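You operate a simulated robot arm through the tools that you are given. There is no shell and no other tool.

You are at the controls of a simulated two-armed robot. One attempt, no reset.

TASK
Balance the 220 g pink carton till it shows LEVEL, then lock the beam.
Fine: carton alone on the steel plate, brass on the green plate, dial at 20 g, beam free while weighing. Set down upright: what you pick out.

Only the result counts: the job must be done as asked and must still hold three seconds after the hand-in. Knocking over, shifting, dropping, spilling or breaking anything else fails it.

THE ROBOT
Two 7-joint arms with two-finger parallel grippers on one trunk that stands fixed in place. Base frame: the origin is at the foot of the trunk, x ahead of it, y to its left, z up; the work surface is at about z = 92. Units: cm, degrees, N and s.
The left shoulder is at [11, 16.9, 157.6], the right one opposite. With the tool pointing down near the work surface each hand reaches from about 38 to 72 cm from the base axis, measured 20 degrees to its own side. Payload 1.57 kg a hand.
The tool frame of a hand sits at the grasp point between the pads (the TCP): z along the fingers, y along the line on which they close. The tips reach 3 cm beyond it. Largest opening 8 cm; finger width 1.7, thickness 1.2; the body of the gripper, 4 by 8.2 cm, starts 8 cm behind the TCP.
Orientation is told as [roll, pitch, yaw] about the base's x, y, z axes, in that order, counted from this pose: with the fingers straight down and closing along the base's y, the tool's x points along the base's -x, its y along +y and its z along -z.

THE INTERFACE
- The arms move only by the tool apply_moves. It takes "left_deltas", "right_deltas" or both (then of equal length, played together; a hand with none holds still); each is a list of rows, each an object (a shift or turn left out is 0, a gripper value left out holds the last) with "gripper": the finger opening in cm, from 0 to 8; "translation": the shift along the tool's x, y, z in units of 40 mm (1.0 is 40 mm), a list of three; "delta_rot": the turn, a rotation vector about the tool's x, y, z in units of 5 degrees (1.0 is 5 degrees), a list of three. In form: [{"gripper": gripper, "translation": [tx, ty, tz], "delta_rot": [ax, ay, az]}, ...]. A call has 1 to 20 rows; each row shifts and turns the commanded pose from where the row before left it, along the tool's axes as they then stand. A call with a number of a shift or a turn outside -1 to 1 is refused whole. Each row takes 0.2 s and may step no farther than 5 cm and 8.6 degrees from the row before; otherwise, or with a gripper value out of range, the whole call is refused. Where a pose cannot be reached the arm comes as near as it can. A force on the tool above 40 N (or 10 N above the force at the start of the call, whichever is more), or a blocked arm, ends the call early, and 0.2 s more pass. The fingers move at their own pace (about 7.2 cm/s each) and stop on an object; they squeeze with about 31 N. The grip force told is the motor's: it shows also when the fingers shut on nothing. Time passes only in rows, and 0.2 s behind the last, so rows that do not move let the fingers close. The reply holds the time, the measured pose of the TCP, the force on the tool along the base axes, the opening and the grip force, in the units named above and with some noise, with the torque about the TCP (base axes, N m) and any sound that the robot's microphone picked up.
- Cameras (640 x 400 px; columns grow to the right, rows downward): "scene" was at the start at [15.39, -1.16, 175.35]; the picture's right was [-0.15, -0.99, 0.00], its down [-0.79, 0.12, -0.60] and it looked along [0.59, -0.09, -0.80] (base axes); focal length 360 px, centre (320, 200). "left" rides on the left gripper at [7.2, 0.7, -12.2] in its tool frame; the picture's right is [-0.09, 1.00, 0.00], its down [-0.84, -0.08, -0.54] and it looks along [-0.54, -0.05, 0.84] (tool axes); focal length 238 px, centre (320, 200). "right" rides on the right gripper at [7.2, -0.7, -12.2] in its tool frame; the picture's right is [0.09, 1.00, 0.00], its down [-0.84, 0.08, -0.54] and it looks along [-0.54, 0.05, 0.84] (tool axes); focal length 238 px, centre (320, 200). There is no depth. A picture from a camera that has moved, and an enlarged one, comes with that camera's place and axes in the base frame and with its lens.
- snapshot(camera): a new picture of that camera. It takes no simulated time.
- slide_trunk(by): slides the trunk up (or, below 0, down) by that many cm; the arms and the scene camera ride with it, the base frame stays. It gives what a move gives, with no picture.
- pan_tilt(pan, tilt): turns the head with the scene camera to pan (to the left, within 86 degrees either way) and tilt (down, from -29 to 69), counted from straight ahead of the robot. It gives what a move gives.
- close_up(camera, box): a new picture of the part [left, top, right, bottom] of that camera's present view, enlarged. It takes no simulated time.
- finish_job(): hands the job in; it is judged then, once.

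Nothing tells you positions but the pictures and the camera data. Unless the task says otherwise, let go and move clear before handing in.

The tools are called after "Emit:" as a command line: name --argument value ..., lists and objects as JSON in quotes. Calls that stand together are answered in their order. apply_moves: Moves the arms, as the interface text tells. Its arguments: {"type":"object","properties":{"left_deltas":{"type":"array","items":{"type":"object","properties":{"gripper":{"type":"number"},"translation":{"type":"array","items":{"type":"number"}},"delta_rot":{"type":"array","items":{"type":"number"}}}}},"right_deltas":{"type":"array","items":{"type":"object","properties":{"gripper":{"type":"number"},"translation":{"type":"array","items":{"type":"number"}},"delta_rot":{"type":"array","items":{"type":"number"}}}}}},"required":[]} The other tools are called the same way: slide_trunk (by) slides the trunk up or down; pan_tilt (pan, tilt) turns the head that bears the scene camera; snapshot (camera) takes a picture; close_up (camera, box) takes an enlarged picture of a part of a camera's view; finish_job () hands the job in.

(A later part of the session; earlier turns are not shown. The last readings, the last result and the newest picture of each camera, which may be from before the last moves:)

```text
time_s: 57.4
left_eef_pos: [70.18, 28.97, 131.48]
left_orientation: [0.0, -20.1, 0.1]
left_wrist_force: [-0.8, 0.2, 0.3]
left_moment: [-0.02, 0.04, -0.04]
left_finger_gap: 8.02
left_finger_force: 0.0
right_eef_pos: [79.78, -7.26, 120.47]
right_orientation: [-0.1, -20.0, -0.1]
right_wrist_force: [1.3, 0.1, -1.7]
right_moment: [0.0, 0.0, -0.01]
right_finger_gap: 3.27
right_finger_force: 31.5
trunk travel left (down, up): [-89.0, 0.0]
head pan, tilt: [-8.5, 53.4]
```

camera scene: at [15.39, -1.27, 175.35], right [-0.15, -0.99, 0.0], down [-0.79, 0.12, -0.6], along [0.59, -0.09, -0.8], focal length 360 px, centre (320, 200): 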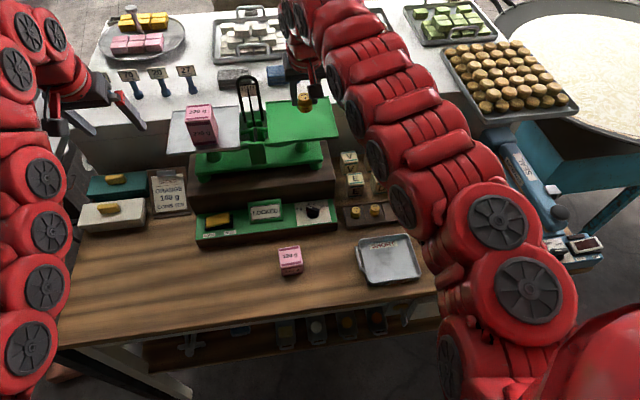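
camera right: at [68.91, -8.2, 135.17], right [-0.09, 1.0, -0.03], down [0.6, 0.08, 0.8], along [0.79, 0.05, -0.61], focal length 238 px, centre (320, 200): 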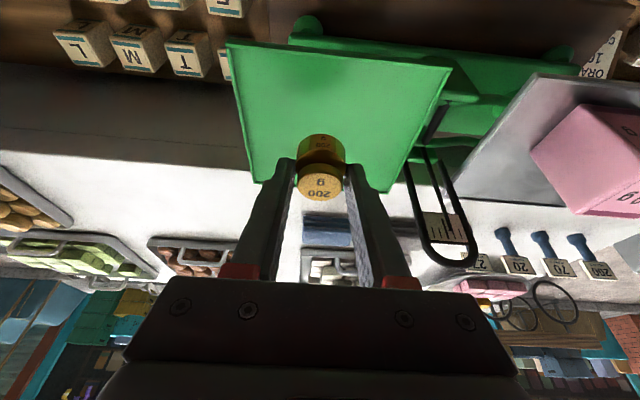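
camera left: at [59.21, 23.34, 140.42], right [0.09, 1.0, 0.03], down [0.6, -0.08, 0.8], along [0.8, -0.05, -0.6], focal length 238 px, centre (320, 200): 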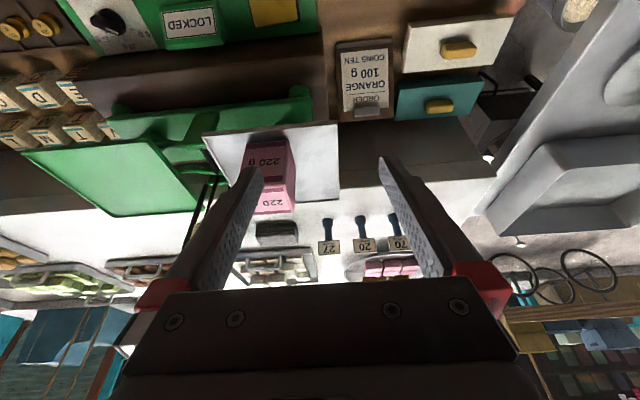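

Emit:
apply_moves --right_deltas '[{"translation": [0.0085, 0, 0.0235]}, {}]'

Emit:
apply_moves --right_deltas '[{"translation": [0.0085, 0, 0.0235]}, {}]'

Emit:
close_up --camera "right" --box '[220, 40, 440, 240]'

```text
time_s: 58.0
left_eef_pos: [70.16, 28.94, 131.53]
left_orientation: [0.0, -20.1, 0.1]
left_wrist_force: [0.3, -0.2, -0.4]
left_moment: [0.02, 0.01, -0.03]
left_finger_gap: 8.02
left_finger_force: 0.1
right_eef_pos: [79.77, -7.21, 120.39]
right_orientation: [0.1, -20.0, 0.0]
right_wrist_force: [0.5, -0.6, -2.2]
right_moment: [0.0, -0.01, 0.02]
right_finger_gap: 3.29
right_finger_force: 31.3
trunk travel left (down, up): [-89.0, 0.0]
head pan, tilt: [-8.5, 53.4]
```

```text
time_s: 58.6
left_eef_pos: [70.21, 28.88, 131.49]
left_orientation: [0.0, -20.1, 0.1]
left_wrist_force: [0.4, -0.6, 0.1]
left_moment: [0.0, -0.01, 0.05]
left_finger_gap: 8.0
left_finger_force: 0.0
right_eef_pos: [79.84, -7.2, 120.56]
right_orientation: [0.0, -20.1, 0.0]
right_wrist_force: [-0.1, 0.1, -0.5]
right_moment: [0.04, -0.01, 0.01]
right_finger_gap: 3.32
right_finger_force: 31.6
trunk travel left (down, up): [-89.0, 0.0]
head pan, tilt: [-8.5, 53.4]
```

```text
2.00 times, centred on (330, 140) of right
camera zoom: at [68.89, -8.03, 129.41], right [-0.09, 1.0, -0.03], down [0.6, 0.08, 0.8], along [0.8, 0.05, -0.6], focal length 477 px, centre (300, 320)
```

zoom: 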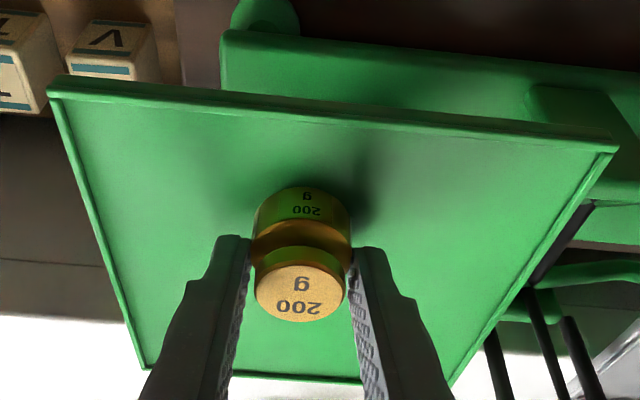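

Emit:
apply_moves --right_deltas '[{"translation": [0.004, 0, 0.012]}, {}]'

```text
time_s: 59.2
left_eef_pos: [69.99, 28.91, 131.49]
left_orientation: [0.0, -20.1, 0.0]
left_wrist_force: [-0.3, -0.5, 0.4]
left_moment: [0.0, 0.01, 0.03]
left_finger_gap: 8.02
left_finger_force: 0.0
right_eef_pos: [79.91, -7.23, 120.53]
right_orientation: [0.0, -20.2, 0.1]
right_wrist_force: [1.7, 1.4, 4.3]
right_moment: [0.1, 0.05, -0.01]
right_finger_gap: 3.27
right_finger_force: 30.7
trunk travel left (down, up): [-89.0, 0.0]
head pan, tilt: [-8.5, 53.4]
```

It's in contact now with a light push, so I'll release the brass and retract along the finger axis.

Emit:
apply_moves --right_deltas '[{"gripper": 5.5}, {}, {}, {}]'

Emit:
close_up --camera "right" --box '[220, 40, 440, 240]'

```text
time_s: 60.2
left_eef_pos: [70.18, 28.93, 131.44]
left_orientation: [0.0, -20.0, 0.1]
left_wrist_force: [-0.4, -1.2, 0.8]
left_moment: [-0.03, -0.05, 0.03]
left_finger_gap: 8.0
left_finger_force: 0.0
right_eef_pos: [79.78, -7.28, 120.27]
right_orientation: [0.0, -20.1, 0.0]
right_wrist_force: [0.0, -0.1, -0.3]
right_moment: [-0.01, 0.02, 0.0]
right_finger_gap: 5.51
right_finger_force: 0.2
trunk travel left (down, up): [-89.0, 0.0]
head pan, tilt: [-8.5, 53.4]
```

```text
2.00 times, centred on (330, 140) of right
camera zoom: at [68.89, -8.06, 129.34], right [-0.09, 1.0, -0.03], down [0.6, 0.08, 0.8], along [0.79, 0.05, -0.61], focal length 477 px, centre (300, 320)
```

zoom: 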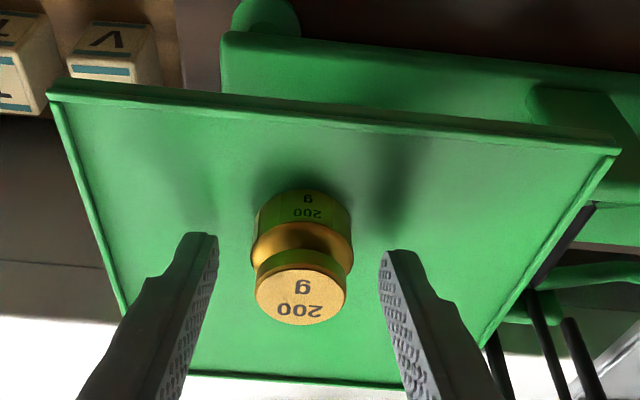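

The brass stands upright on the green plate. I'll retract the right hand, bring it back to vertical in front of the scale, and close the left fingers for pressing the rocker later.

Emit:
apply_moves --right_deltas '[{"translation": [0, 0, -0.4]}, {"translation": [0, 0, -0.8]}, {"translation": [0, 0, -0.8]}, {"translation": [0, 0, -0.3]}, {"translation": [0.5, 0, -0.1], "delta_rot": [0, 1, 0]}, {"translation": [0.5, 0, -0.1], "delta_rot": [0, 1, 0]}, {"translation": [0.5, 0, -0.05], "delta_rot": [0, 1, 0]}, {"translation": [0.5, 0, 0], "delta_rot": [0, 1, 0]}, {"translation": [0.5, 0, 0]}, {}]' --left_deltas '[{"gripper": 0}, {}, {}, {}, {"translation": [0, 0.5, 0]}, {"translation": [0, 0.5, 0]}, {}, {}, {}, {}]'

Emit:
snapshot --camera "right"

Emit:
snapshot --camera "scene"

```text
time_s: 62.4
left_eef_pos: [70.01, 33.05, 131.43]
left_orientation: [0.0, -20.0, 0.2]
left_wrist_force: [0.6, 0.2, 0.0]
left_moment: [0.0, -0.02, -0.02]
left_finger_gap: 0.0
left_finger_force: 21.3
right_eef_pos: [66.75, -7.35, 128.43]
right_orientation: [0.0, 0.1, -0.1]
right_wrist_force: [-0.4, -0.8, -0.5]
right_moment: [-0.03, -0.02, -0.01]
right_finger_gap: 5.51
right_finger_force: 0.0
trunk travel left (down, up): [-89.0, 0.0]
head pan, tilt: [-8.5, 53.4]
```

```text
taken
camera right: at [59.49, -8.24, 140.57], right [-0.09, 1.0, 0.0], down [0.84, 0.08, 0.54], along [0.54, 0.05, -0.84], focal length 238 px, centre (320, 200)
```

right: 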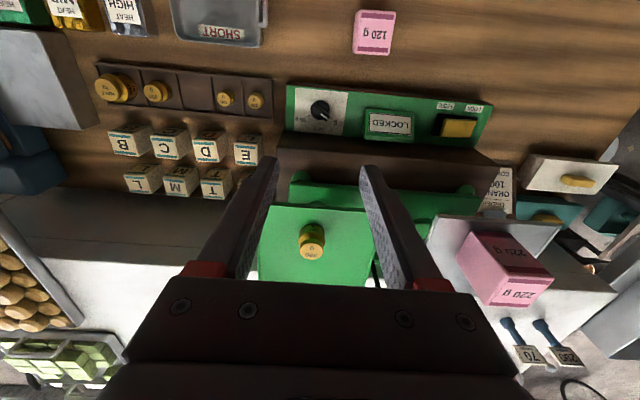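

```text
taken
camera scene: at [15.39, -1.13, 175.35], right [-0.15, -0.99, 0.0], down [-0.79, 0.12, -0.6], along [0.59, -0.09, -0.8], focal length 360 px, centre (320, 200)
```

scene: 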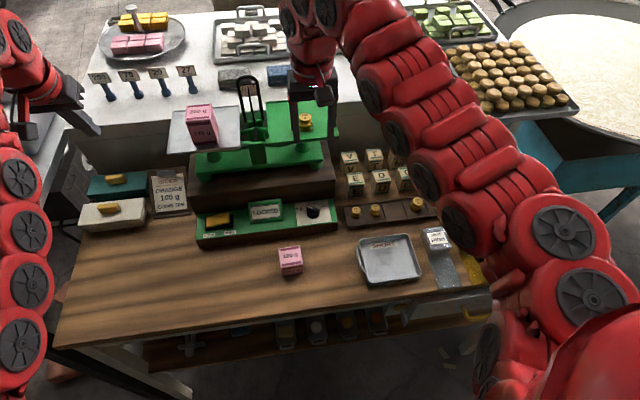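

Emit:
close_up --camera "right" --box '[280, 75, 380, 145]'

Emit:
close_up --camera "right" --box '[400, 80, 510, 160]'

Emit:
close_up --camera "scene" --box '[285, 190, 345, 235]'

```text
5.71 times, centred on (330, 110) of right
camera zoom: at [59.49, -8.24, 140.57], right [-0.09, 1.0, 0.0], down [0.84, 0.08, 0.54], along [0.54, 0.05, -0.84], focal length 1362 px, centre (263, 714)
```

zoom: 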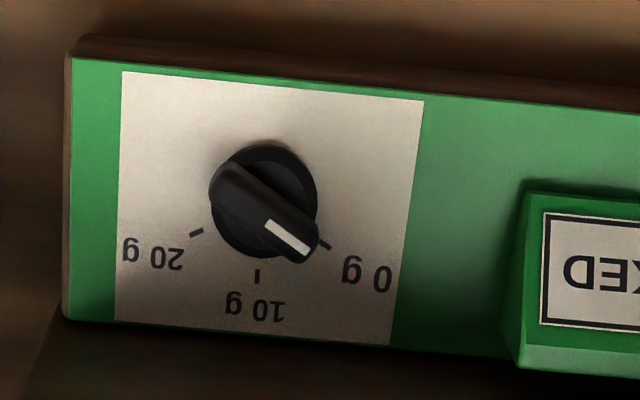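

```text
5.00 times, centred on (455, 120) of right
camera zoom: at [59.49, -8.24, 140.57], right [-0.09, 1.0, 0.0], down [0.84, 0.08, 0.54], along [0.54, 0.05, -0.84], focal length 1192 px, centre (-355, 600)
```

zoom: 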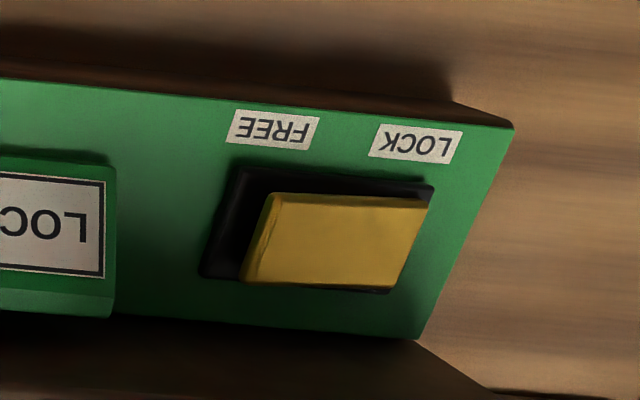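

```text
8.89 times, centred on (315, 212) of scene
camera zoom: at [15.39, -1.13, 175.35], right [-0.15, -0.99, 0.0], down [-0.79, 0.12, -0.6], along [0.59, -0.09, -0.8], focal length 3197 px, centre (364, 89)
```

zoom: 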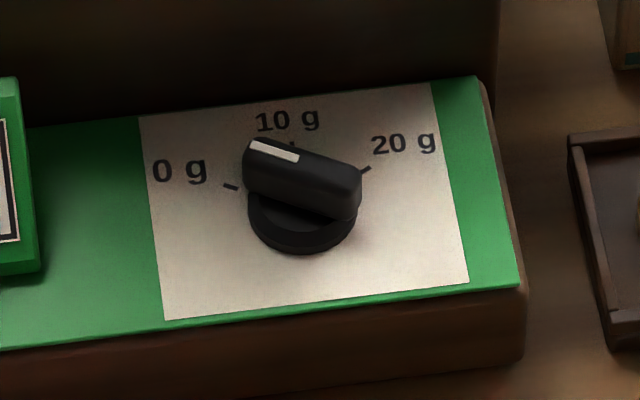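

The dial ticks are at ±60° with 10 g straight ahead, and the dial centre is at about (69.1, −7.35) on the panel at z 95.7. The pointer is near 0 g at about +57°. I'll lower the trunk 8 cm for reach and yaw the right hand to match the bar.

Emit:
slide_trunk --by -8

Emit:
apply_moves --right_deltas '[{"gripper": 3.0, "translation": [0, 0, 0.6], "delta_rot": [0, 0, -1]}, {"translation": [0, 0, 0.6], "delta_rot": [0, 0, -1]}, {"translation": [0, 0, 0.6], "delta_rot": [0, 0, -1]}, {"translation": [0, 0, 0.6], "delta_rot": [0, 0, -1]}, {"delta_rot": [0, 0, -1]}, {"delta_rot": [0, 0, -1]}, {"delta_rot": [0, 0, -1]}, {"delta_rot": [0, 0, -1]}, {"delta_rot": [0, 0, -1]}, {"delta_rot": [0, 0, -1]}, {"delta_rot": [0, 0, -1]}, {"delta_rot": [0, 0, -0.4]}, {}]'

Emit:
snapshot --camera "right"

Emit:
snapshot --camera "scene"

```text
time_s: 63.6
left_eef_pos: [69.91, 33.01, 123.45]
left_orientation: [-0.1, -20.1, 0.1]
left_wrist_force: [0.3, -0.7, -0.7]
left_moment: [0.0, -0.01, 0.0]
left_finger_gap: 0.0
left_finger_force: 21.2
right_eef_pos: [66.61, -7.39, 120.41]
right_orientation: [0.0, -0.1, 0.0]
right_wrist_force: [0.8, 0.2, -0.4]
right_moment: [-0.02, -0.03, -0.01]
right_finger_gap: 5.49
right_finger_force: 0.0
trunk travel left (down, up): [-81.0, 8.0]
head pan, tilt: [-8.5, 53.4]
```

```text
time_s: 66.4
left_eef_pos: [70.09, 33.12, 123.38]
left_orientation: [-0.1, -20.1, 0.1]
left_wrist_force: [0.6, -0.4, -0.5]
left_moment: [0.02, -0.02, 0.02]
left_finger_gap: 0.0
left_finger_force: 22.0
right_eef_pos: [66.75, -7.36, 110.81]
right_orientation: [0.1, 0.0, 57.0]
right_wrist_force: [0.2, 0.0, -0.3]
right_moment: [0.04, -0.02, 0.0]
right_finger_gap: 3.0
right_finger_force: 0.0
trunk travel left (down, up): [-81.0, 8.0]
head pan, tilt: [-8.5, 53.4]
```

```text
taken
camera right: at [63.42, -13.99, 122.98], right [-0.89, 0.46, 0.0], down [0.39, 0.74, 0.54], along [0.25, 0.48, -0.84], focal length 238 px, centre (320, 200)
```

right: 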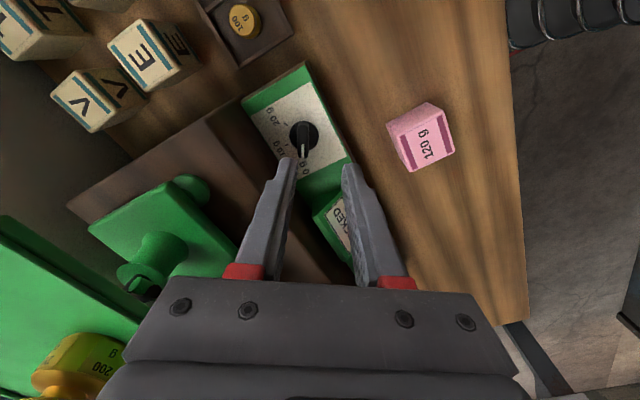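

```text
taken
camera scene: at [15.38, -1.15, 167.35], right [-0.15, -0.99, 0.0], down [-0.79, 0.12, -0.6], along [0.59, -0.09, -0.8], focal length 360 px, centre (320, 200)
```

scene: 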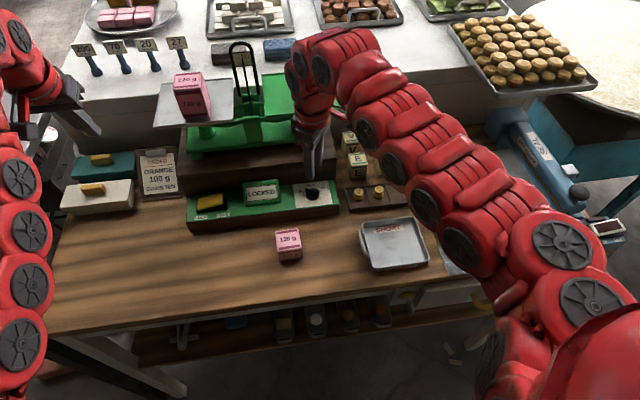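

Emit:
close_up --camera "right" --box '[240, 70, 400, 190]'

```text
3.33 times, centred on (320, 130) of right
camera zoom: at [63.42, -13.99, 122.98], right [-0.89, 0.46, 0.0], down [0.39, 0.74, 0.54], along [0.25, 0.48, -0.84], focal length 794 px, centre (320, 433)
```

zoom: 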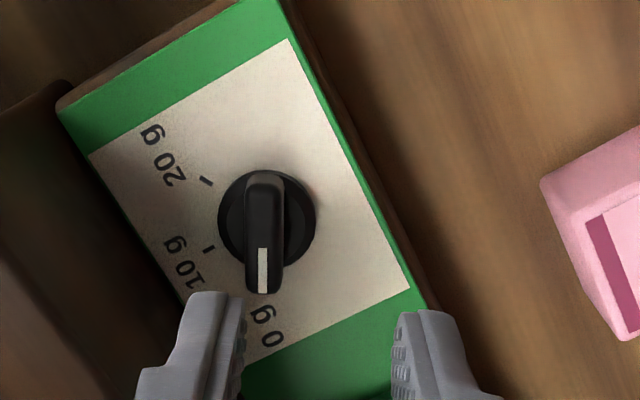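

Emit:
apply_moves --right_deltas '[{"delta_rot": [0, 0, -0.6]}, {"translation": [-0.147, -0.24, 0.5]}, {"translation": [-0.147, -0.24, 0.5]}, {"translation": [0, 0, 0.5]}, {}]'

Emit:
snapshot --camera "right"

Emit:
close_up --camera "right" --box '[240, 100, 400, 220]'

Emit:
snapshot --camera "scene"

```text
time_s: 67.6
left_eef_pos: [70.0, 33.08, 123.42]
left_orientation: [0.0, -20.0, 0.1]
left_wrist_force: [0.7, 0.0, 0.4]
left_moment: [0.01, -0.01, 0.01]
left_finger_gap: 0.0
left_finger_force: 21.3
right_eef_pos: [68.99, -7.2, 104.6]
right_orientation: [-0.1, 0.0, 60.0]
right_wrist_force: [-0.9, 0.2, 0.2]
right_moment: [-0.02, 0.0, 0.0]
right_finger_gap: 3.01
right_finger_force: 0.0
trunk travel left (down, up): [-81.0, 8.0]
head pan, tilt: [-8.5, 53.4]
```

```text
taken
camera right: at [66.04, -14.01, 116.8], right [-0.91, 0.42, 0.0], down [0.35, 0.76, 0.54], along [0.23, 0.49, -0.84], focal length 238 px, centre (320, 200)
```

right: 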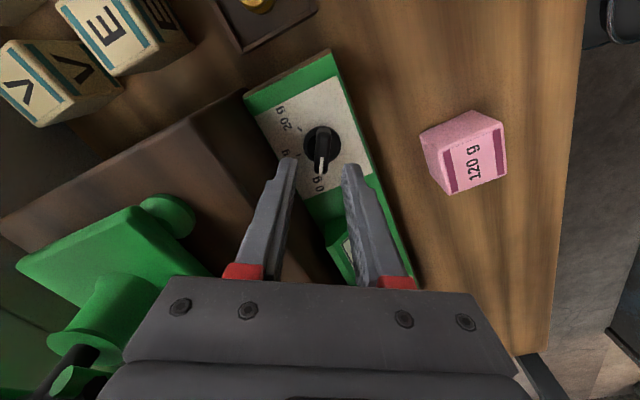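

```text
3.33 times, centred on (320, 160) of right
camera zoom: at [66.04, -14.01, 116.8], right [-0.91, 0.42, 0.0], down [0.35, 0.76, 0.54], along [0.23, 0.49, -0.84], focal length 794 px, centre (320, 333)
```

zoom: 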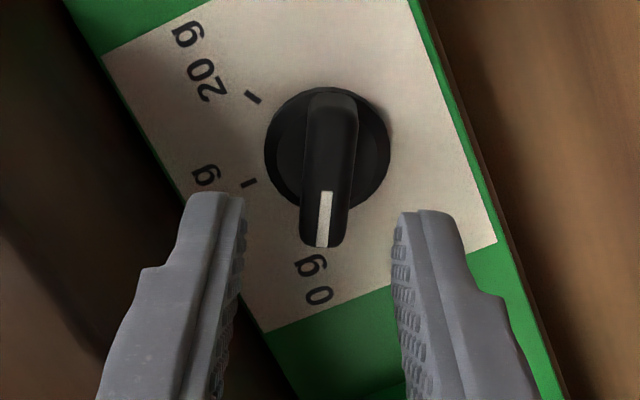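

```text
taken
camera scene: at [15.39, -1.13, 167.35], right [-0.15, -0.99, 0.0], down [-0.79, 0.12, -0.6], along [0.59, -0.09, -0.8], focal length 360 px, centre (320, 200)
```

scene: 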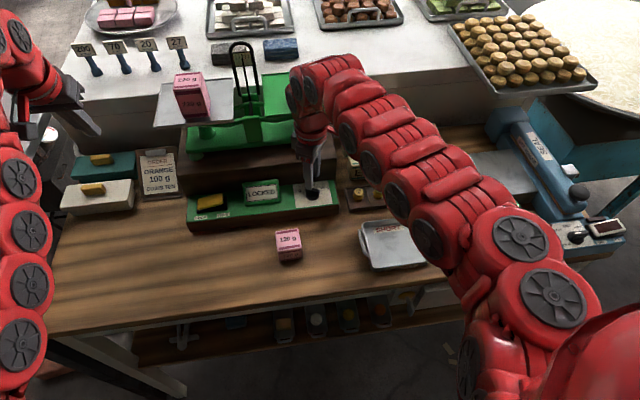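

Emit:
apply_moves --right_deltas '[{"translation": [0.02, 0, 0.4]}, {"translation": [0, 0, 0.4]}, {"translation": [0, 0, 0.3]}, {}]'

Emit:
close_up --camera "right" --box '[240, 100, 400, 220]'

Emit:
close_up --camera "scene" --box '[260, 140, 360, 220]'

```text
time_s: 68.6
left_eef_pos: [69.98, 33.07, 123.3]
left_orientation: [0.0, -20.1, 0.1]
left_wrist_force: [-0.2, 0.4, -0.2]
left_moment: [-0.01, 0.0, 0.0]
left_finger_gap: 0.0
left_finger_force: 20.8
right_eef_pos: [68.8, -7.43, 100.22]
right_orientation: [0.0, 0.1, 60.0]
right_wrist_force: [-0.3, 0.0, 0.2]
right_moment: [0.02, 0.02, -0.04]
right_finger_gap: 3.01
right_finger_force: 0.0
trunk travel left (down, up): [-81.0, 8.0]
head pan, tilt: [-8.5, 53.4]
```

```text
3.33 times, centred on (320, 160) of right
camera zoom: at [65.77, -14.07, 112.47], right [-0.91, 0.42, 0.0], down [0.35, 0.76, 0.54], along [0.23, 0.49, -0.84], focal length 794 px, centre (320, 333)
```

zoom: 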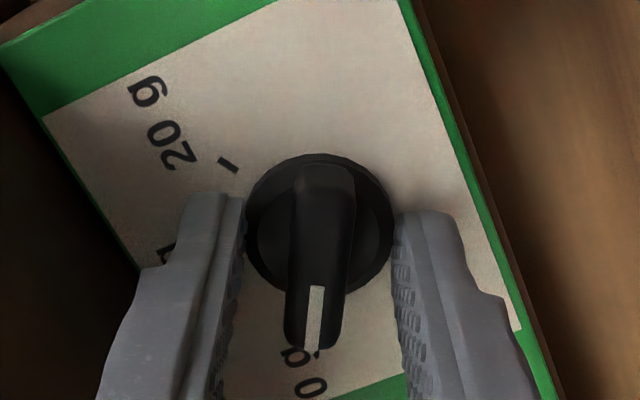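

```text
5.00 times, centred on (310, 180) of scene
camera zoom: at [15.38, -1.16, 167.35], right [-0.15, -0.99, 0.0], down [-0.79, 0.12, -0.6], along [0.59, -0.09, -0.8], focal length 1798 px, centre (370, 300)
```

zoom: 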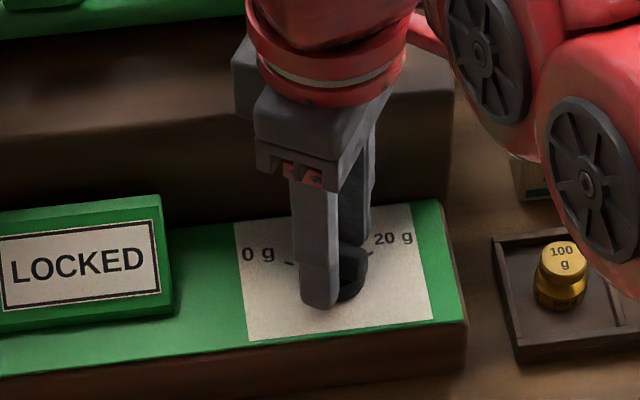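

Emit:
apply_moves --right_deltas '[{"translation": [0, 0, 0.07]}, {"translation": [0, 0, 0.06]}, {}]'

Emit:
apply_moves --right_deltas '[{"gripper": 0.8}, {}, {}, {}]'

Emit:
close_up --camera "right" --box '[240, 100, 400, 220]'

```text
time_s: 69.4
left_eef_pos: [70.0, 33.02, 123.45]
left_orientation: [-0.1, -20.0, 0.1]
left_wrist_force: [-0.5, 0.5, 0.8]
left_moment: [0.0, 0.0, 0.0]
left_finger_gap: 0.0
left_finger_force: 21.2
right_eef_pos: [68.82, -7.47, 99.76]
right_orientation: [0.0, 0.0, 60.0]
right_wrist_force: [-1.3, 0.3, 2.3]
right_moment: [0.02, 0.11, 0.0]
right_finger_gap: 3.13
right_finger_force: 0.6
trunk travel left (down, up): [-81.0, 8.0]
head pan, tilt: [-8.5, 53.4]
```

```text
time_s: 70.4
left_eef_pos: [69.83, 33.0, 123.44]
left_orientation: [0.0, -20.1, 0.0]
left_wrist_force: [0.4, 0.0, 0.5]
left_moment: [0.0, 0.01, 0.02]
left_finger_gap: 0.0
left_finger_force: 21.2
right_eef_pos: [68.67, -7.29, 99.8]
right_orientation: [-0.1, 0.0, 60.0]
right_wrist_force: [-1.3, 0.2, 4.1]
right_moment: [-0.05, 0.11, -0.01]
right_finger_gap: 2.96
right_finger_force: 39.3
trunk travel left (down, up): [-81.0, 8.0]
head pan, tilt: [-8.5, 53.4]
```

```text
3.33 times, centred on (320, 160) of right
camera zoom: at [65.74, -14.13, 112.04], right [-0.91, 0.42, 0.0], down [0.35, 0.76, 0.54], along [0.23, 0.49, -0.84], focal length 794 px, centre (320, 333)
```

zoom: 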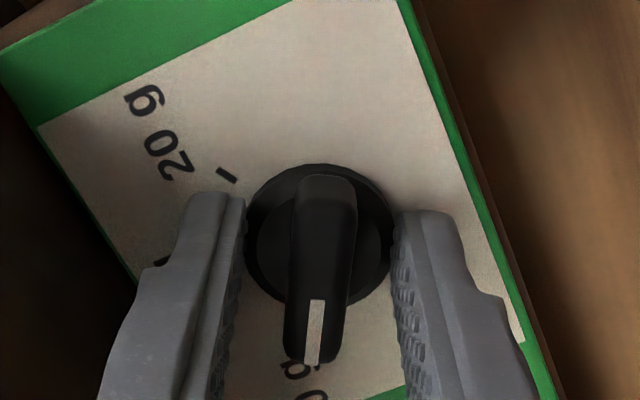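

The fingers closed on the round skirt (2.96 cm). I'll open, rise about 0.5 cm and grip the bar itself.

Emit:
apply_moves --right_deltas '[{"gripper": 3.3}, {}, {"translation": [0, 0, -0.13]}, {"gripper": 0.8}, {}, {}, {}]'

Emit:
close_up --camera "right" --box '[240, 100, 400, 220]'

```text
time_s: 72.0
left_eef_pos: [69.87, 33.1, 123.45]
left_orientation: [-0.1, -20.1, 0.1]
left_wrist_force: [0.7, -1.3, -0.5]
left_moment: [-0.01, -0.01, 0.0]
left_finger_gap: 0.02
left_finger_force: 21.3
right_eef_pos: [68.71, -7.39, 100.35]
right_orientation: [0.0, 0.0, 60.1]
right_wrist_force: [-3.9, 1.7, -4.5]
right_moment: [0.67, -0.34, 0.01]
right_finger_gap: 1.18
right_finger_force: 29.0
trunk travel left (down, up): [-81.0, 8.0]
head pan, tilt: [-8.5, 53.4]
```

```text
3.33 times, centred on (320, 160) of right
camera zoom: at [65.8, -14.09, 112.5], right [-0.91, 0.42, 0.0], down [0.35, 0.76, 0.54], along [0.23, 0.49, -0.84], focal length 794 px, centre (320, 333)
```

zoom: 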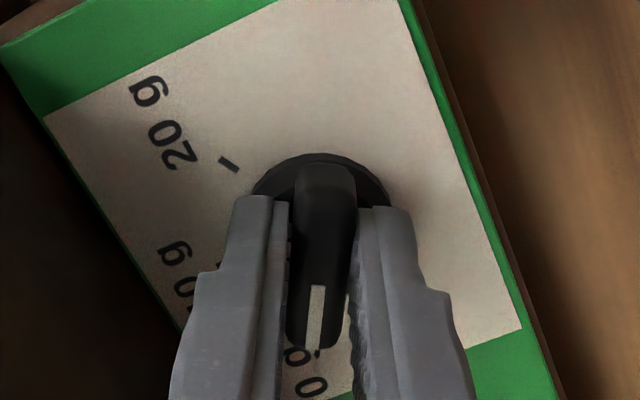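

The bar is gripped (1.18 cm). I'll turn it clockwise in stages and watch the forces.

Emit:
apply_moves --right_deltas '[{"delta_rot": [0, 0, 1]}, {"delta_rot": [0, 0, 1]}, {"delta_rot": [0, 0, 1]}, {"delta_rot": [0, 0, 1]}, {}]'

Emit:
close_up --camera "right" --box '[240, 100, 400, 220]'

```text
time_s: 73.2
left_eef_pos: [69.89, 33.03, 123.38]
left_orientation: [0.0, -20.1, 0.1]
left_wrist_force: [0.2, 0.3, 0.1]
left_moment: [-0.01, -0.02, -0.02]
left_finger_gap: 0.02
left_finger_force: 21.3
right_eef_pos: [68.83, -7.39, 100.38]
right_orientation: [0.2, 0.3, 39.9]
right_wrist_force: [-13.0, 6.4, -13.3]
right_moment: [-0.04, 0.39, 0.05]
right_finger_gap: 1.18
right_finger_force: 29.0
trunk travel left (down, up): [-81.0, 8.0]
head pan, tilt: [-8.5, 53.4]
```

```text
3.33 times, centred on (320, 160) of right
camera zoom: at [63.72, -12.59, 112.53], right [-0.71, 0.7, 0.0], down [0.59, 0.6, 0.54], along [0.38, 0.38, -0.84], focal length 794 px, centre (320, 333)
```

zoom: 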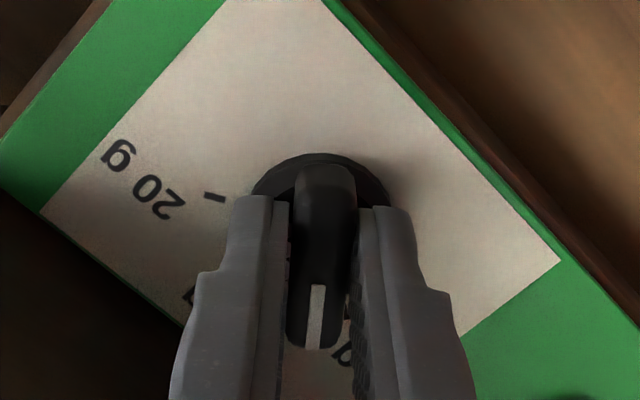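

Emit:
apply_moves --right_deltas '[{"translation": [0.02, 0.04, 0.03]}, {}]'

```text
time_s: 73.8
left_eef_pos: [69.93, 33.09, 123.43]
left_orientation: [0.1, -20.0, 0.2]
left_wrist_force: [0.4, -0.6, -0.7]
left_moment: [0.01, -0.01, 0.0]
left_finger_gap: 0.0
left_finger_force: 21.4
right_eef_pos: [68.81, -7.3, 100.45]
right_orientation: [-0.2, -0.1, 40.0]
right_wrist_force: [-9.2, 2.4, -4.9]
right_moment: [-0.31, 0.86, 0.01]
right_finger_gap: 1.22
right_finger_force: 29.0
trunk travel left (down, up): [-81.0, 8.0]
head pan, tilt: [-8.5, 53.4]
```

Emit:
apply_moves --right_deltas '[{"translation": [0.01, 0.012, 0.01], "delta_rot": [0, 0, 1]}, {"translation": [0.01, 0.012, 0], "delta_rot": [0, 0, 1]}, {"translation": [0, 0.012, 0], "delta_rot": [0, 0, 1]}, {"translation": [0, 0.012, 0], "delta_rot": [0, 0, 1]}, {}]'

Emit:
close_up --camera "right" --box '[240, 100, 400, 220]'

```text
time_s: 75.0
left_eef_pos: [70.02, 33.11, 123.64]
left_orientation: [0.0, -20.1, 0.1]
left_wrist_force: [-0.1, -0.7, 0.5]
left_moment: [-0.01, 0.0, -0.01]
left_finger_gap: 0.01
left_finger_force: 20.9
right_eef_pos: [68.61, -7.32, 100.37]
right_orientation: [-0.1, -0.3, 19.9]
right_wrist_force: [6.6, 0.2, 11.7]
right_moment: [0.0, -0.12, 0.01]
right_finger_gap: 1.17
right_finger_force: 29.4
trunk travel left (down, up): [-81.0, 8.0]
head pan, tilt: [-8.5, 53.4]
```

```text
3.33 times, centred on (320, 160) of right
camera zoom: at [62.12, -10.48, 112.49], right [-0.43, 0.9, 0.0], down [0.76, 0.36, 0.55], along [0.49, 0.23, -0.84], focal length 794 px, centre (320, 333)
```

zoom: 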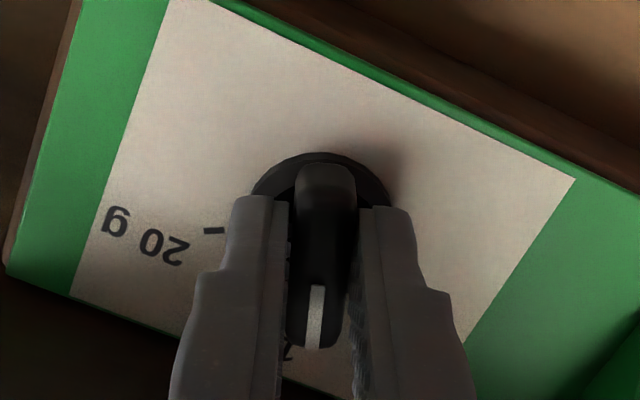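

Emit:
apply_moves --right_deltas '[{"translation": [-0.02, 0, -0.02], "delta_rot": [0, 0, 1]}, {"translation": [0, 0.01, 0], "delta_rot": [0, 0, 1]}, {"translation": [0, 0.01, 0], "delta_rot": [0, 0, 1]}, {"translation": [0, 0.01, 0], "delta_rot": [0, 0, 1]}, {}]'

Emit:
apply_moves --right_deltas '[{"translation": [0, 0.01, 0], "delta_rot": [0, 0, 1]}, {"translation": [0, 0.01, 0], "delta_rot": [0, 0, 1]}, {"translation": [0, 0.01, 0], "delta_rot": [0, 0, 1]}, {"translation": [0, 0.01, 0], "delta_rot": [0, 0, 1]}, {}]'

Emit:
close_up --camera "right" --box '[240, 100, 400, 220]'

Emit:
snapshot --camera "scene"

```text
time_s: 76.2
left_eef_pos: [69.95, 32.9, 123.49]
left_orientation: [0.0, -20.1, 0.0]
left_wrist_force: [0.4, 0.9, 0.0]
left_moment: [-0.01, 0.01, 0.02]
left_finger_gap: 0.0
left_finger_force: 21.4
right_eef_pos: [68.69, -7.33, 100.34]
right_orientation: [0.0, -0.2, -0.1]
right_wrist_force: [8.5, -6.9, 20.3]
right_moment: [-0.2, 0.06, -0.03]
right_finger_gap: 1.21
right_finger_force: 28.8
trunk travel left (down, up): [-81.0, 8.0]
head pan, tilt: [-8.5, 53.4]
```

```text
time_s: 77.4
left_eef_pos: [70.02, 33.01, 123.45]
left_orientation: [0.2, -20.1, 0.0]
left_wrist_force: [0.4, -0.2, 0.3]
left_moment: [-0.01, 0.01, 0.0]
left_finger_gap: 0.01
left_finger_force: 21.1
right_eef_pos: [68.68, -7.12, 100.34]
right_orientation: [0.0, 0.0, -20.0]
right_wrist_force: [10.6, -8.1, 10.9]
right_moment: [-0.19, 0.07, -0.01]
right_finger_gap: 1.17
right_finger_force: 29.6
trunk travel left (down, up): [-81.0, 8.0]
head pan, tilt: [-8.5, 53.4]
```

```text
3.33 times, centred on (320, 160) of right
camera zoom: at [61.72, -5.42, 112.49], right [0.26, 0.97, 0.0], down [0.81, -0.21, 0.54], along [0.52, -0.14, -0.84], focal length 794 px, centre (320, 333)
```

zoom: 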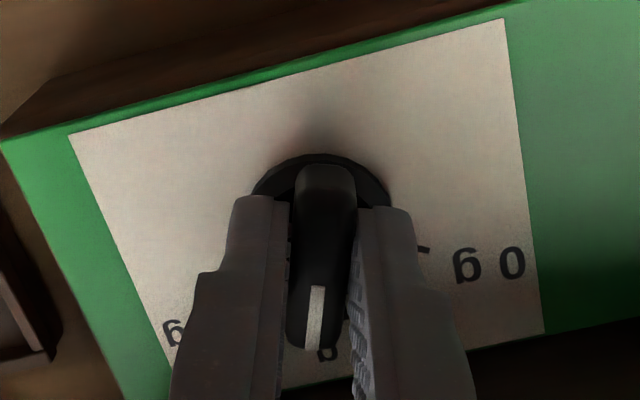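

```text
taken
camera scene: at [15.45, -1.31, 167.35], right [-0.15, -0.99, 0.0], down [-0.79, 0.12, -0.59], along [0.59, -0.09, -0.8], focal length 360 px, centre (320, 200)
```

scene: 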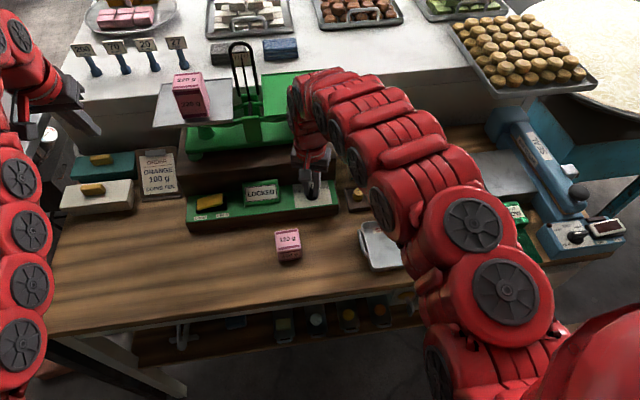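

Emit:
apply_moves --right_deltas '[{"translation": [-0.03, -0.015, -0.02], "delta_rot": [0, 0, 1]}, {"translation": [-0.01, 0, 0], "delta_rot": [0, 0, 1]}, {"translation": [0, 0, 0], "delta_rot": [0, 0, 1]}, {"translation": [0, 0, 0], "delta_rot": [0, 0, 1]}, {}]'

Emit:
close_up --camera "right" --box '[240, 100, 400, 220]'

```text
time_s: 78.6
left_eef_pos: [70.16, 33.02, 123.39]
left_orientation: [0.0, -20.1, 0.2]
left_wrist_force: [-0.6, 0.4, 0.2]
left_moment: [-0.01, 0.02, -0.02]
left_finger_gap: 0.01
left_finger_force: 21.7
right_eef_pos: [68.73, -7.11, 100.33]
right_orientation: [0.1, 0.1, -40.0]
right_wrist_force: [3.0, -2.4, 2.9]
right_moment: [0.45, 0.41, -0.03]
right_finger_gap: 1.2
right_finger_force: 29.3
trunk travel left (down, up): [-81.0, 8.0]
head pan, tilt: [-8.5, 53.4]
```

```text
3.33 times, centred on (320, 160) of right
camera zoom: at [62.81, -3.07, 112.49], right [0.57, 0.82, 0.0], down [0.69, -0.48, 0.54], along [0.45, -0.31, -0.84], focal length 794 px, centre (320, 333)
```

zoom: 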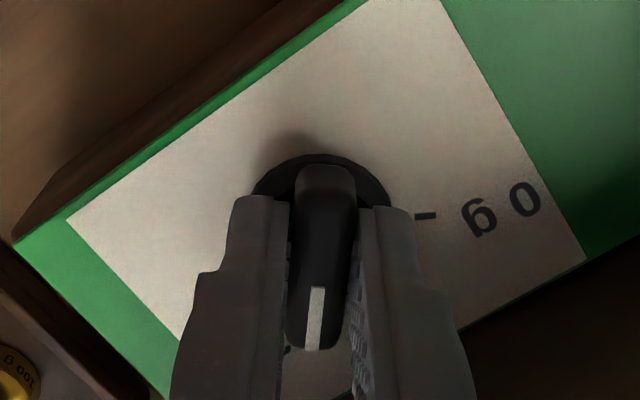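

Emit:
apply_moves --right_deltas '[{"delta_rot": [0, 0, 1]}, {"delta_rot": [0, 0, 1]}, {"delta_rot": [0, 0, 1]}, {"delta_rot": [0, 0, 0.8]}, {}]'

Emit:
close_up --camera "right" --box '[240, 100, 400, 220]'

Emit:
close_up --camera "scene" --box '[260, 140, 360, 220]'

```text
time_s: 79.8
left_eef_pos: [69.99, 33.07, 123.36]
left_orientation: [0.0, -20.1, 0.0]
left_wrist_force: [-0.2, 0.0, 0.3]
left_moment: [0.0, -0.02, 0.02]
left_finger_gap: 0.0
left_finger_force: 21.5
right_eef_pos: [68.83, -7.0, 100.34]
right_orientation: [-0.1, 0.0, -59.0]
right_wrist_force: [-2.8, 3.4, -6.9]
right_moment: [0.66, 0.3, -0.05]
right_finger_gap: 1.18
right_finger_force: 29.2
trunk travel left (down, up): [-81.0, 8.0]
head pan, tilt: [-8.5, 53.4]
```

```text
3.33 times, centred on (320, 160) of right
camera zoom: at [64.56, -1.3, 112.5], right [0.81, 0.59, 0.0], down [0.5, -0.68, 0.54], along [0.32, -0.44, -0.84], focal length 794 px, centre (320, 333)
```

zoom: 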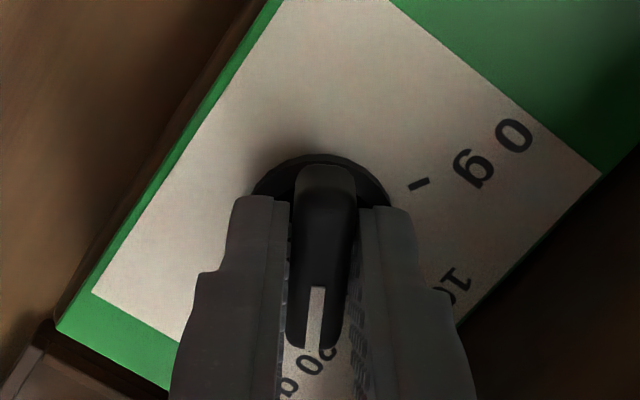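

```text
5.00 times, centred on (310, 180) of scene
camera zoom: at [15.43, -1.11, 167.34], right [-0.15, -0.99, 0.0], down [-0.79, 0.12, -0.6], along [0.59, -0.09, -0.8], focal length 1798 px, centre (370, 300)
```

zoom: 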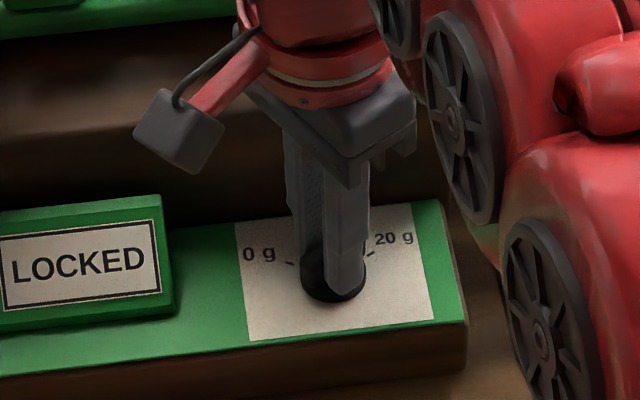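

Emit:
apply_moves --right_deltas '[{"delta_rot": [0, 0, 0.2]}, {}, {"gripper": 3.2}, {}, {}, {"translation": [0, 0, -0.5]}, {"translation": [0, 0, -0.7]}, {}]'

Emit:
snapshot --camera "right"

Emit:
close_up --camera "right" --box '[240, 100, 400, 220]'

```text
time_s: 81.6
left_eef_pos: [70.0, 33.0, 123.39]
left_orientation: [0.0, -20.1, 0.1]
left_wrist_force: [-0.8, 0.0, 0.0]
left_moment: [-0.02, -0.01, 0.03]
left_finger_gap: 0.01
left_finger_force: 21.4
right_eef_pos: [68.77, -7.01, 105.18]
right_orientation: [0.1, 0.0, -60.0]
right_wrist_force: [0.9, -0.2, -1.0]
right_moment: [-0.02, 0.03, -0.03]
right_finger_gap: 3.2
right_finger_force: 0.1
trunk travel left (down, up): [-81.0, 8.0]
head pan, tilt: [-8.5, 53.4]
```

```text
taken
camera right: at [64.65, -1.28, 117.3], right [0.82, 0.58, 0.0], down [0.49, -0.69, 0.54], along [0.31, -0.44, -0.84], focal length 238 px, centre (320, 200)
```

right: 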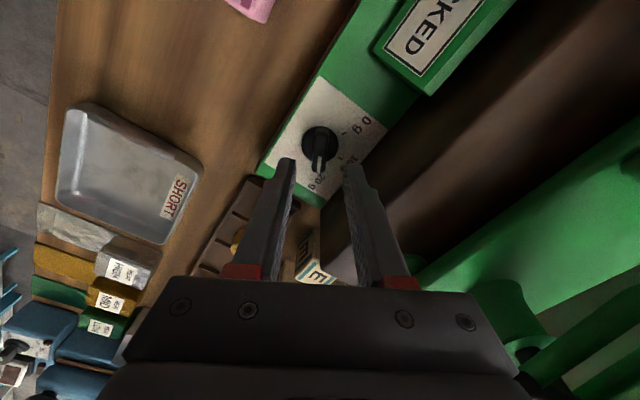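

```text
3.33 times, centred on (320, 160) of right
camera zoom: at [64.65, -1.28, 117.3], right [0.82, 0.58, 0.0], down [0.49, -0.69, 0.54], along [0.31, -0.44, -0.84], focal length 794 px, centre (320, 333)
```

zoom: 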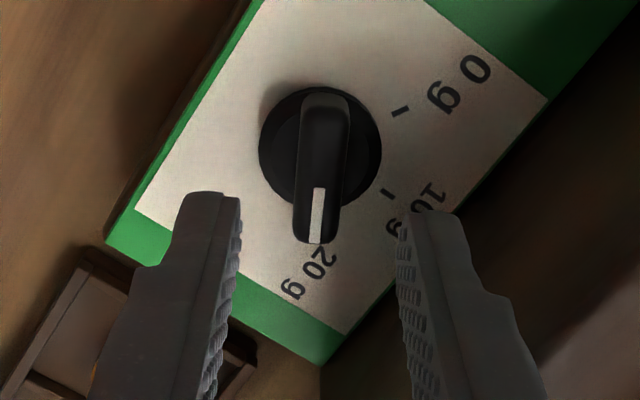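

Emit:
apply_moves --right_deltas '[{"translation": [-0.07, -0.37, -0.8]}, {"translation": [-0.07, -0.37, -0.8]}, {"translation": [0, 0, -0.8]}, {"translation": [0, 0, -0.6], "delta_rot": [0, 0, -1]}, {"delta_rot": [0, 0, -1]}, {"delta_rot": [0, 0, -1]}, {"delta_rot": [0, 0, -1]}, {"delta_rot": [0, 0, -1]}, {"delta_rot": [0, 0, -1]}, {"delta_rot": [0, 0, -1]}, {"delta_rot": [0, 0, -1]}, {"delta_rot": [0, 0, -1]}, {"delta_rot": [0, 0, -1]}, {"delta_rot": [0, 0, -1]}, {"delta_rot": [0, 0, -1]}, {}]'

Emit:
snapshot --camera "scene"

Emit:
close_up --camera "right" --box '[260, 60, 400, 170]'

Emit:
close_up --camera "scene" --box '[180, 170, 350, 235]'

```text
time_s: 85.0
left_eef_pos: [69.97, 33.14, 123.45]
left_orientation: [0.0, -20.1, 0.1]
left_wrist_force: [-0.2, -0.2, -0.1]
left_moment: [0.02, 0.0, -0.01]
left_finger_gap: 0.0
left_finger_force: 21.2
right_eef_pos: [66.6, -8.94, 117.05]
right_orientation: [0.0, 0.0, 0.0]
right_wrist_force: [0.5, -0.5, -0.1]
right_moment: [-0.01, 0.01, -0.02]
right_finger_gap: 3.23
right_finger_force: 0.1
trunk travel left (down, up): [-81.0, 8.0]
head pan, tilt: [-8.5, 53.4]
```

```text
taken
camera scene: at [15.38, -1.15, 167.35], right [-0.15, -0.99, 0.0], down [-0.79, 0.12, -0.6], along [0.59, -0.09, -0.8], focal length 360 px, centre (320, 200)
```

scene: 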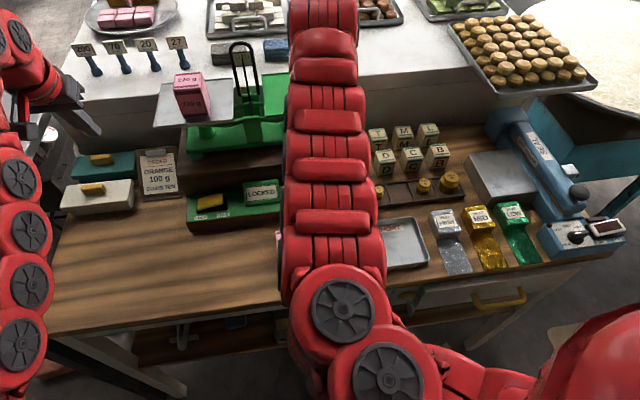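

```text
3.64 times, centred on (330, 115) of right
camera zoom: at [59.33, -9.79, 129.37], right [-0.09, 1.0, 0.0], down [0.84, 0.08, 0.54], along [0.54, 0.05, -0.84], focal length 867 px, centre (284, 509)
```

zoom: 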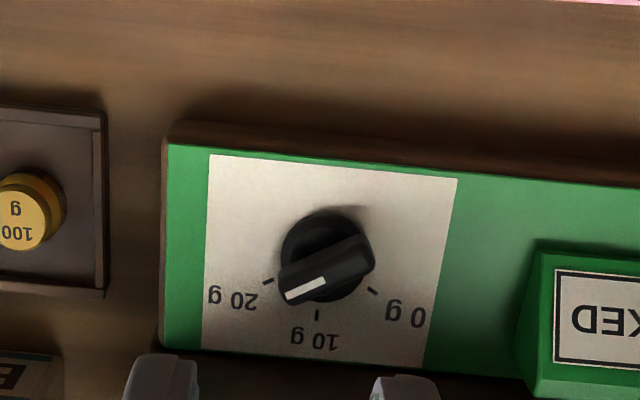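

```text
3.76 times, centred on (265, 202) of scene
camera zoom: at [15.38, -1.15, 167.35], right [-0.15, -0.99, 0.0], down [-0.79, 0.12, -0.6], along [0.59, -0.09, -0.8], focal length 1354 px, centre (527, 191)
```

zoom: 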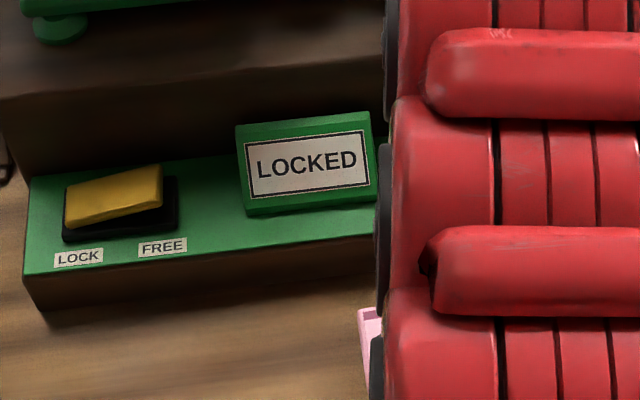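

The dial now points at the 20 g tick. I'll park the right arm out to the right, then use the left hand to press FREE.

Emit:
apply_moves --right_deltas '[{"translation": [0.05, -0.9, -0.2]}, {"translation": [0.05, -0.9, -0.2]}, {"translation": [0.05, -0.9, -0.2]}, {"translation": [0.05, -0.9, -0.2]}, {"translation": [0.05, -0.9, 0]}, {"translation": [0.05, -0.5, 0]}, {}]'

Emit:
snapshot --camera "scene"

Emit:
close_up --camera "scene" --box '[180, 170, 350, 235]'

Emit:
snapshot --camera "left"

```text
time_s: 86.6
left_eef_pos: [70.04, 33.12, 123.46]
left_orientation: [0.0, -20.0, 0.1]
left_wrist_force: [0.5, -0.3, -0.1]
left_moment: [0.02, 0.05, 0.01]
left_finger_gap: 0.01
left_finger_force: 21.0
right_eef_pos: [65.33, -29.16, 120.36]
right_orientation: [0.0, -0.1, 0.0]
right_wrist_force: [0.6, 0.7, 0.3]
right_moment: [0.0, -0.01, 0.03]
right_finger_gap: 3.19
right_finger_force: 0.1
trunk travel left (down, up): [-81.0, 8.0]
head pan, tilt: [-8.5, 53.4]
```

```text
taken
camera scene: at [15.37, -1.1, 167.35], right [-0.15, -0.99, 0.0], down [-0.79, 0.12, -0.6], along [0.59, -0.09, -0.8], focal length 360 px, centre (320, 200)
```

scene: 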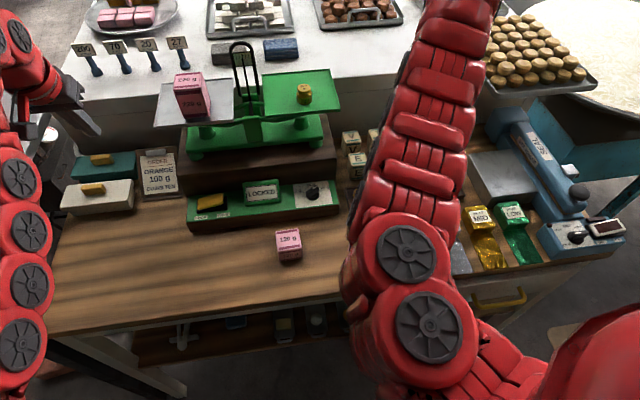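

```text
3.76 times, centred on (265, 202) of scene
camera zoom: at [15.37, -1.1, 167.35], right [-0.15, -0.99, 0.0], down [-0.79, 0.12, -0.6], along [0.59, -0.09, -0.8], focal length 1354 px, centre (527, 191)
```

zoom: 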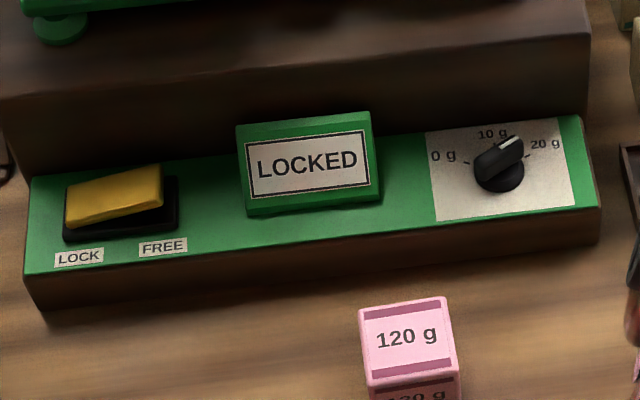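

```text
taken
camera left: at [59.11, 33.74, 132.45], right [0.09, 1.0, 0.03], down [0.6, -0.08, 0.8], along [0.8, -0.05, -0.6], focal length 238 px, centre (320, 200)
```

left: 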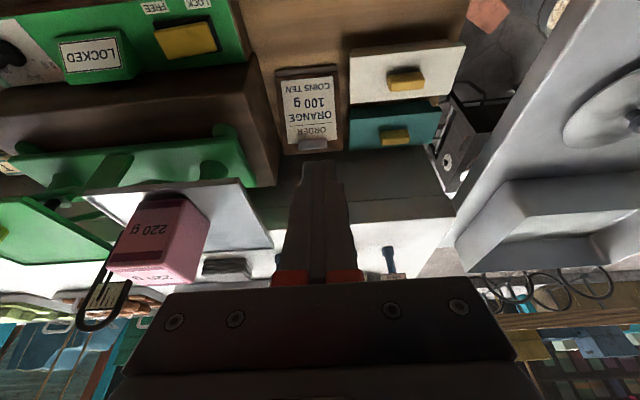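

The carton, brass and dial are all set, and the beam is still locked. I'll bring the left hand, fingers closed, over the FREE end of the rocker at about (69.7, 15.4).

Emit:
apply_moves --left_deltas '[{"translation": [0.342, -0.2, 0.9]}, {"translation": [0.342, -0.2, 0.9]}, {"translation": [0.342, -0.2, 0.9]}, {"translation": [0.342, -0.2, 0.9]}, {"translation": [0.1, -0.85, 0]}, {"translation": [0.05, -0.85, 0]}, {"translation": [0, -0.85, 0], "delta_rot": [0, 1, 0]}, {"translation": [0, -0.85, 0], "delta_rot": [0, 1, 0]}, {}]'

Emit:
snapshot --camera "left"

Emit:
snapshot --camera "scene"

```text
time_s: 88.6
left_eef_pos: [69.6, 16.23, 108.15]
left_orientation: [0.0, -10.1, 0.1]
left_wrist_force: [-0.3, -0.5, -0.4]
left_moment: [0.03, -0.02, -0.02]
left_finger_gap: 0.01
left_finger_force: 20.9
right_eef_pos: [65.38, -29.28, 120.28]
right_orientation: [-0.1, 0.0, 0.0]
right_wrist_force: [0.0, 0.0, 0.6]
right_moment: [0.0, 0.0, 0.0]
right_finger_gap: 3.19
right_finger_force: 0.2
trunk travel left (down, up): [-81.0, 8.0]
head pan, tilt: [-8.5, 53.4]
```

```text
taken
camera left: at [60.38, 16.87, 118.84], right [0.09, 1.0, 0.02], down [0.73, -0.08, 0.68], along [0.68, -0.05, -0.73], focal length 238 px, centre (320, 200)
```

left: 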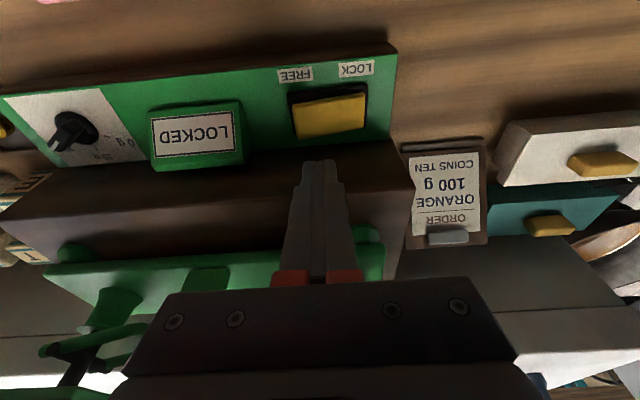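

```text
taken
camera scene: at [15.36, -1.12, 167.35], right [-0.15, -0.99, 0.0], down [-0.79, 0.12, -0.6], along [0.59, -0.09, -0.8], focal length 360 px, centre (320, 200)
```

scene: 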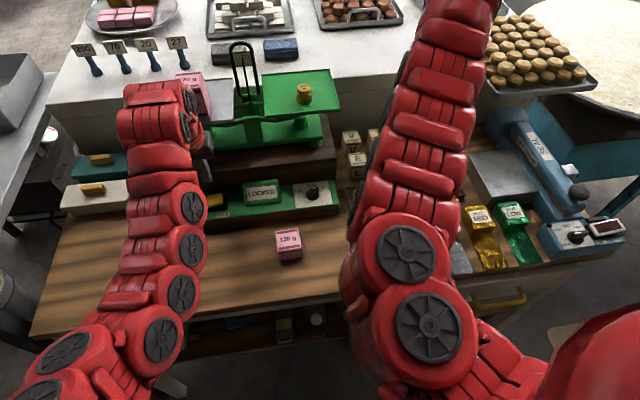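

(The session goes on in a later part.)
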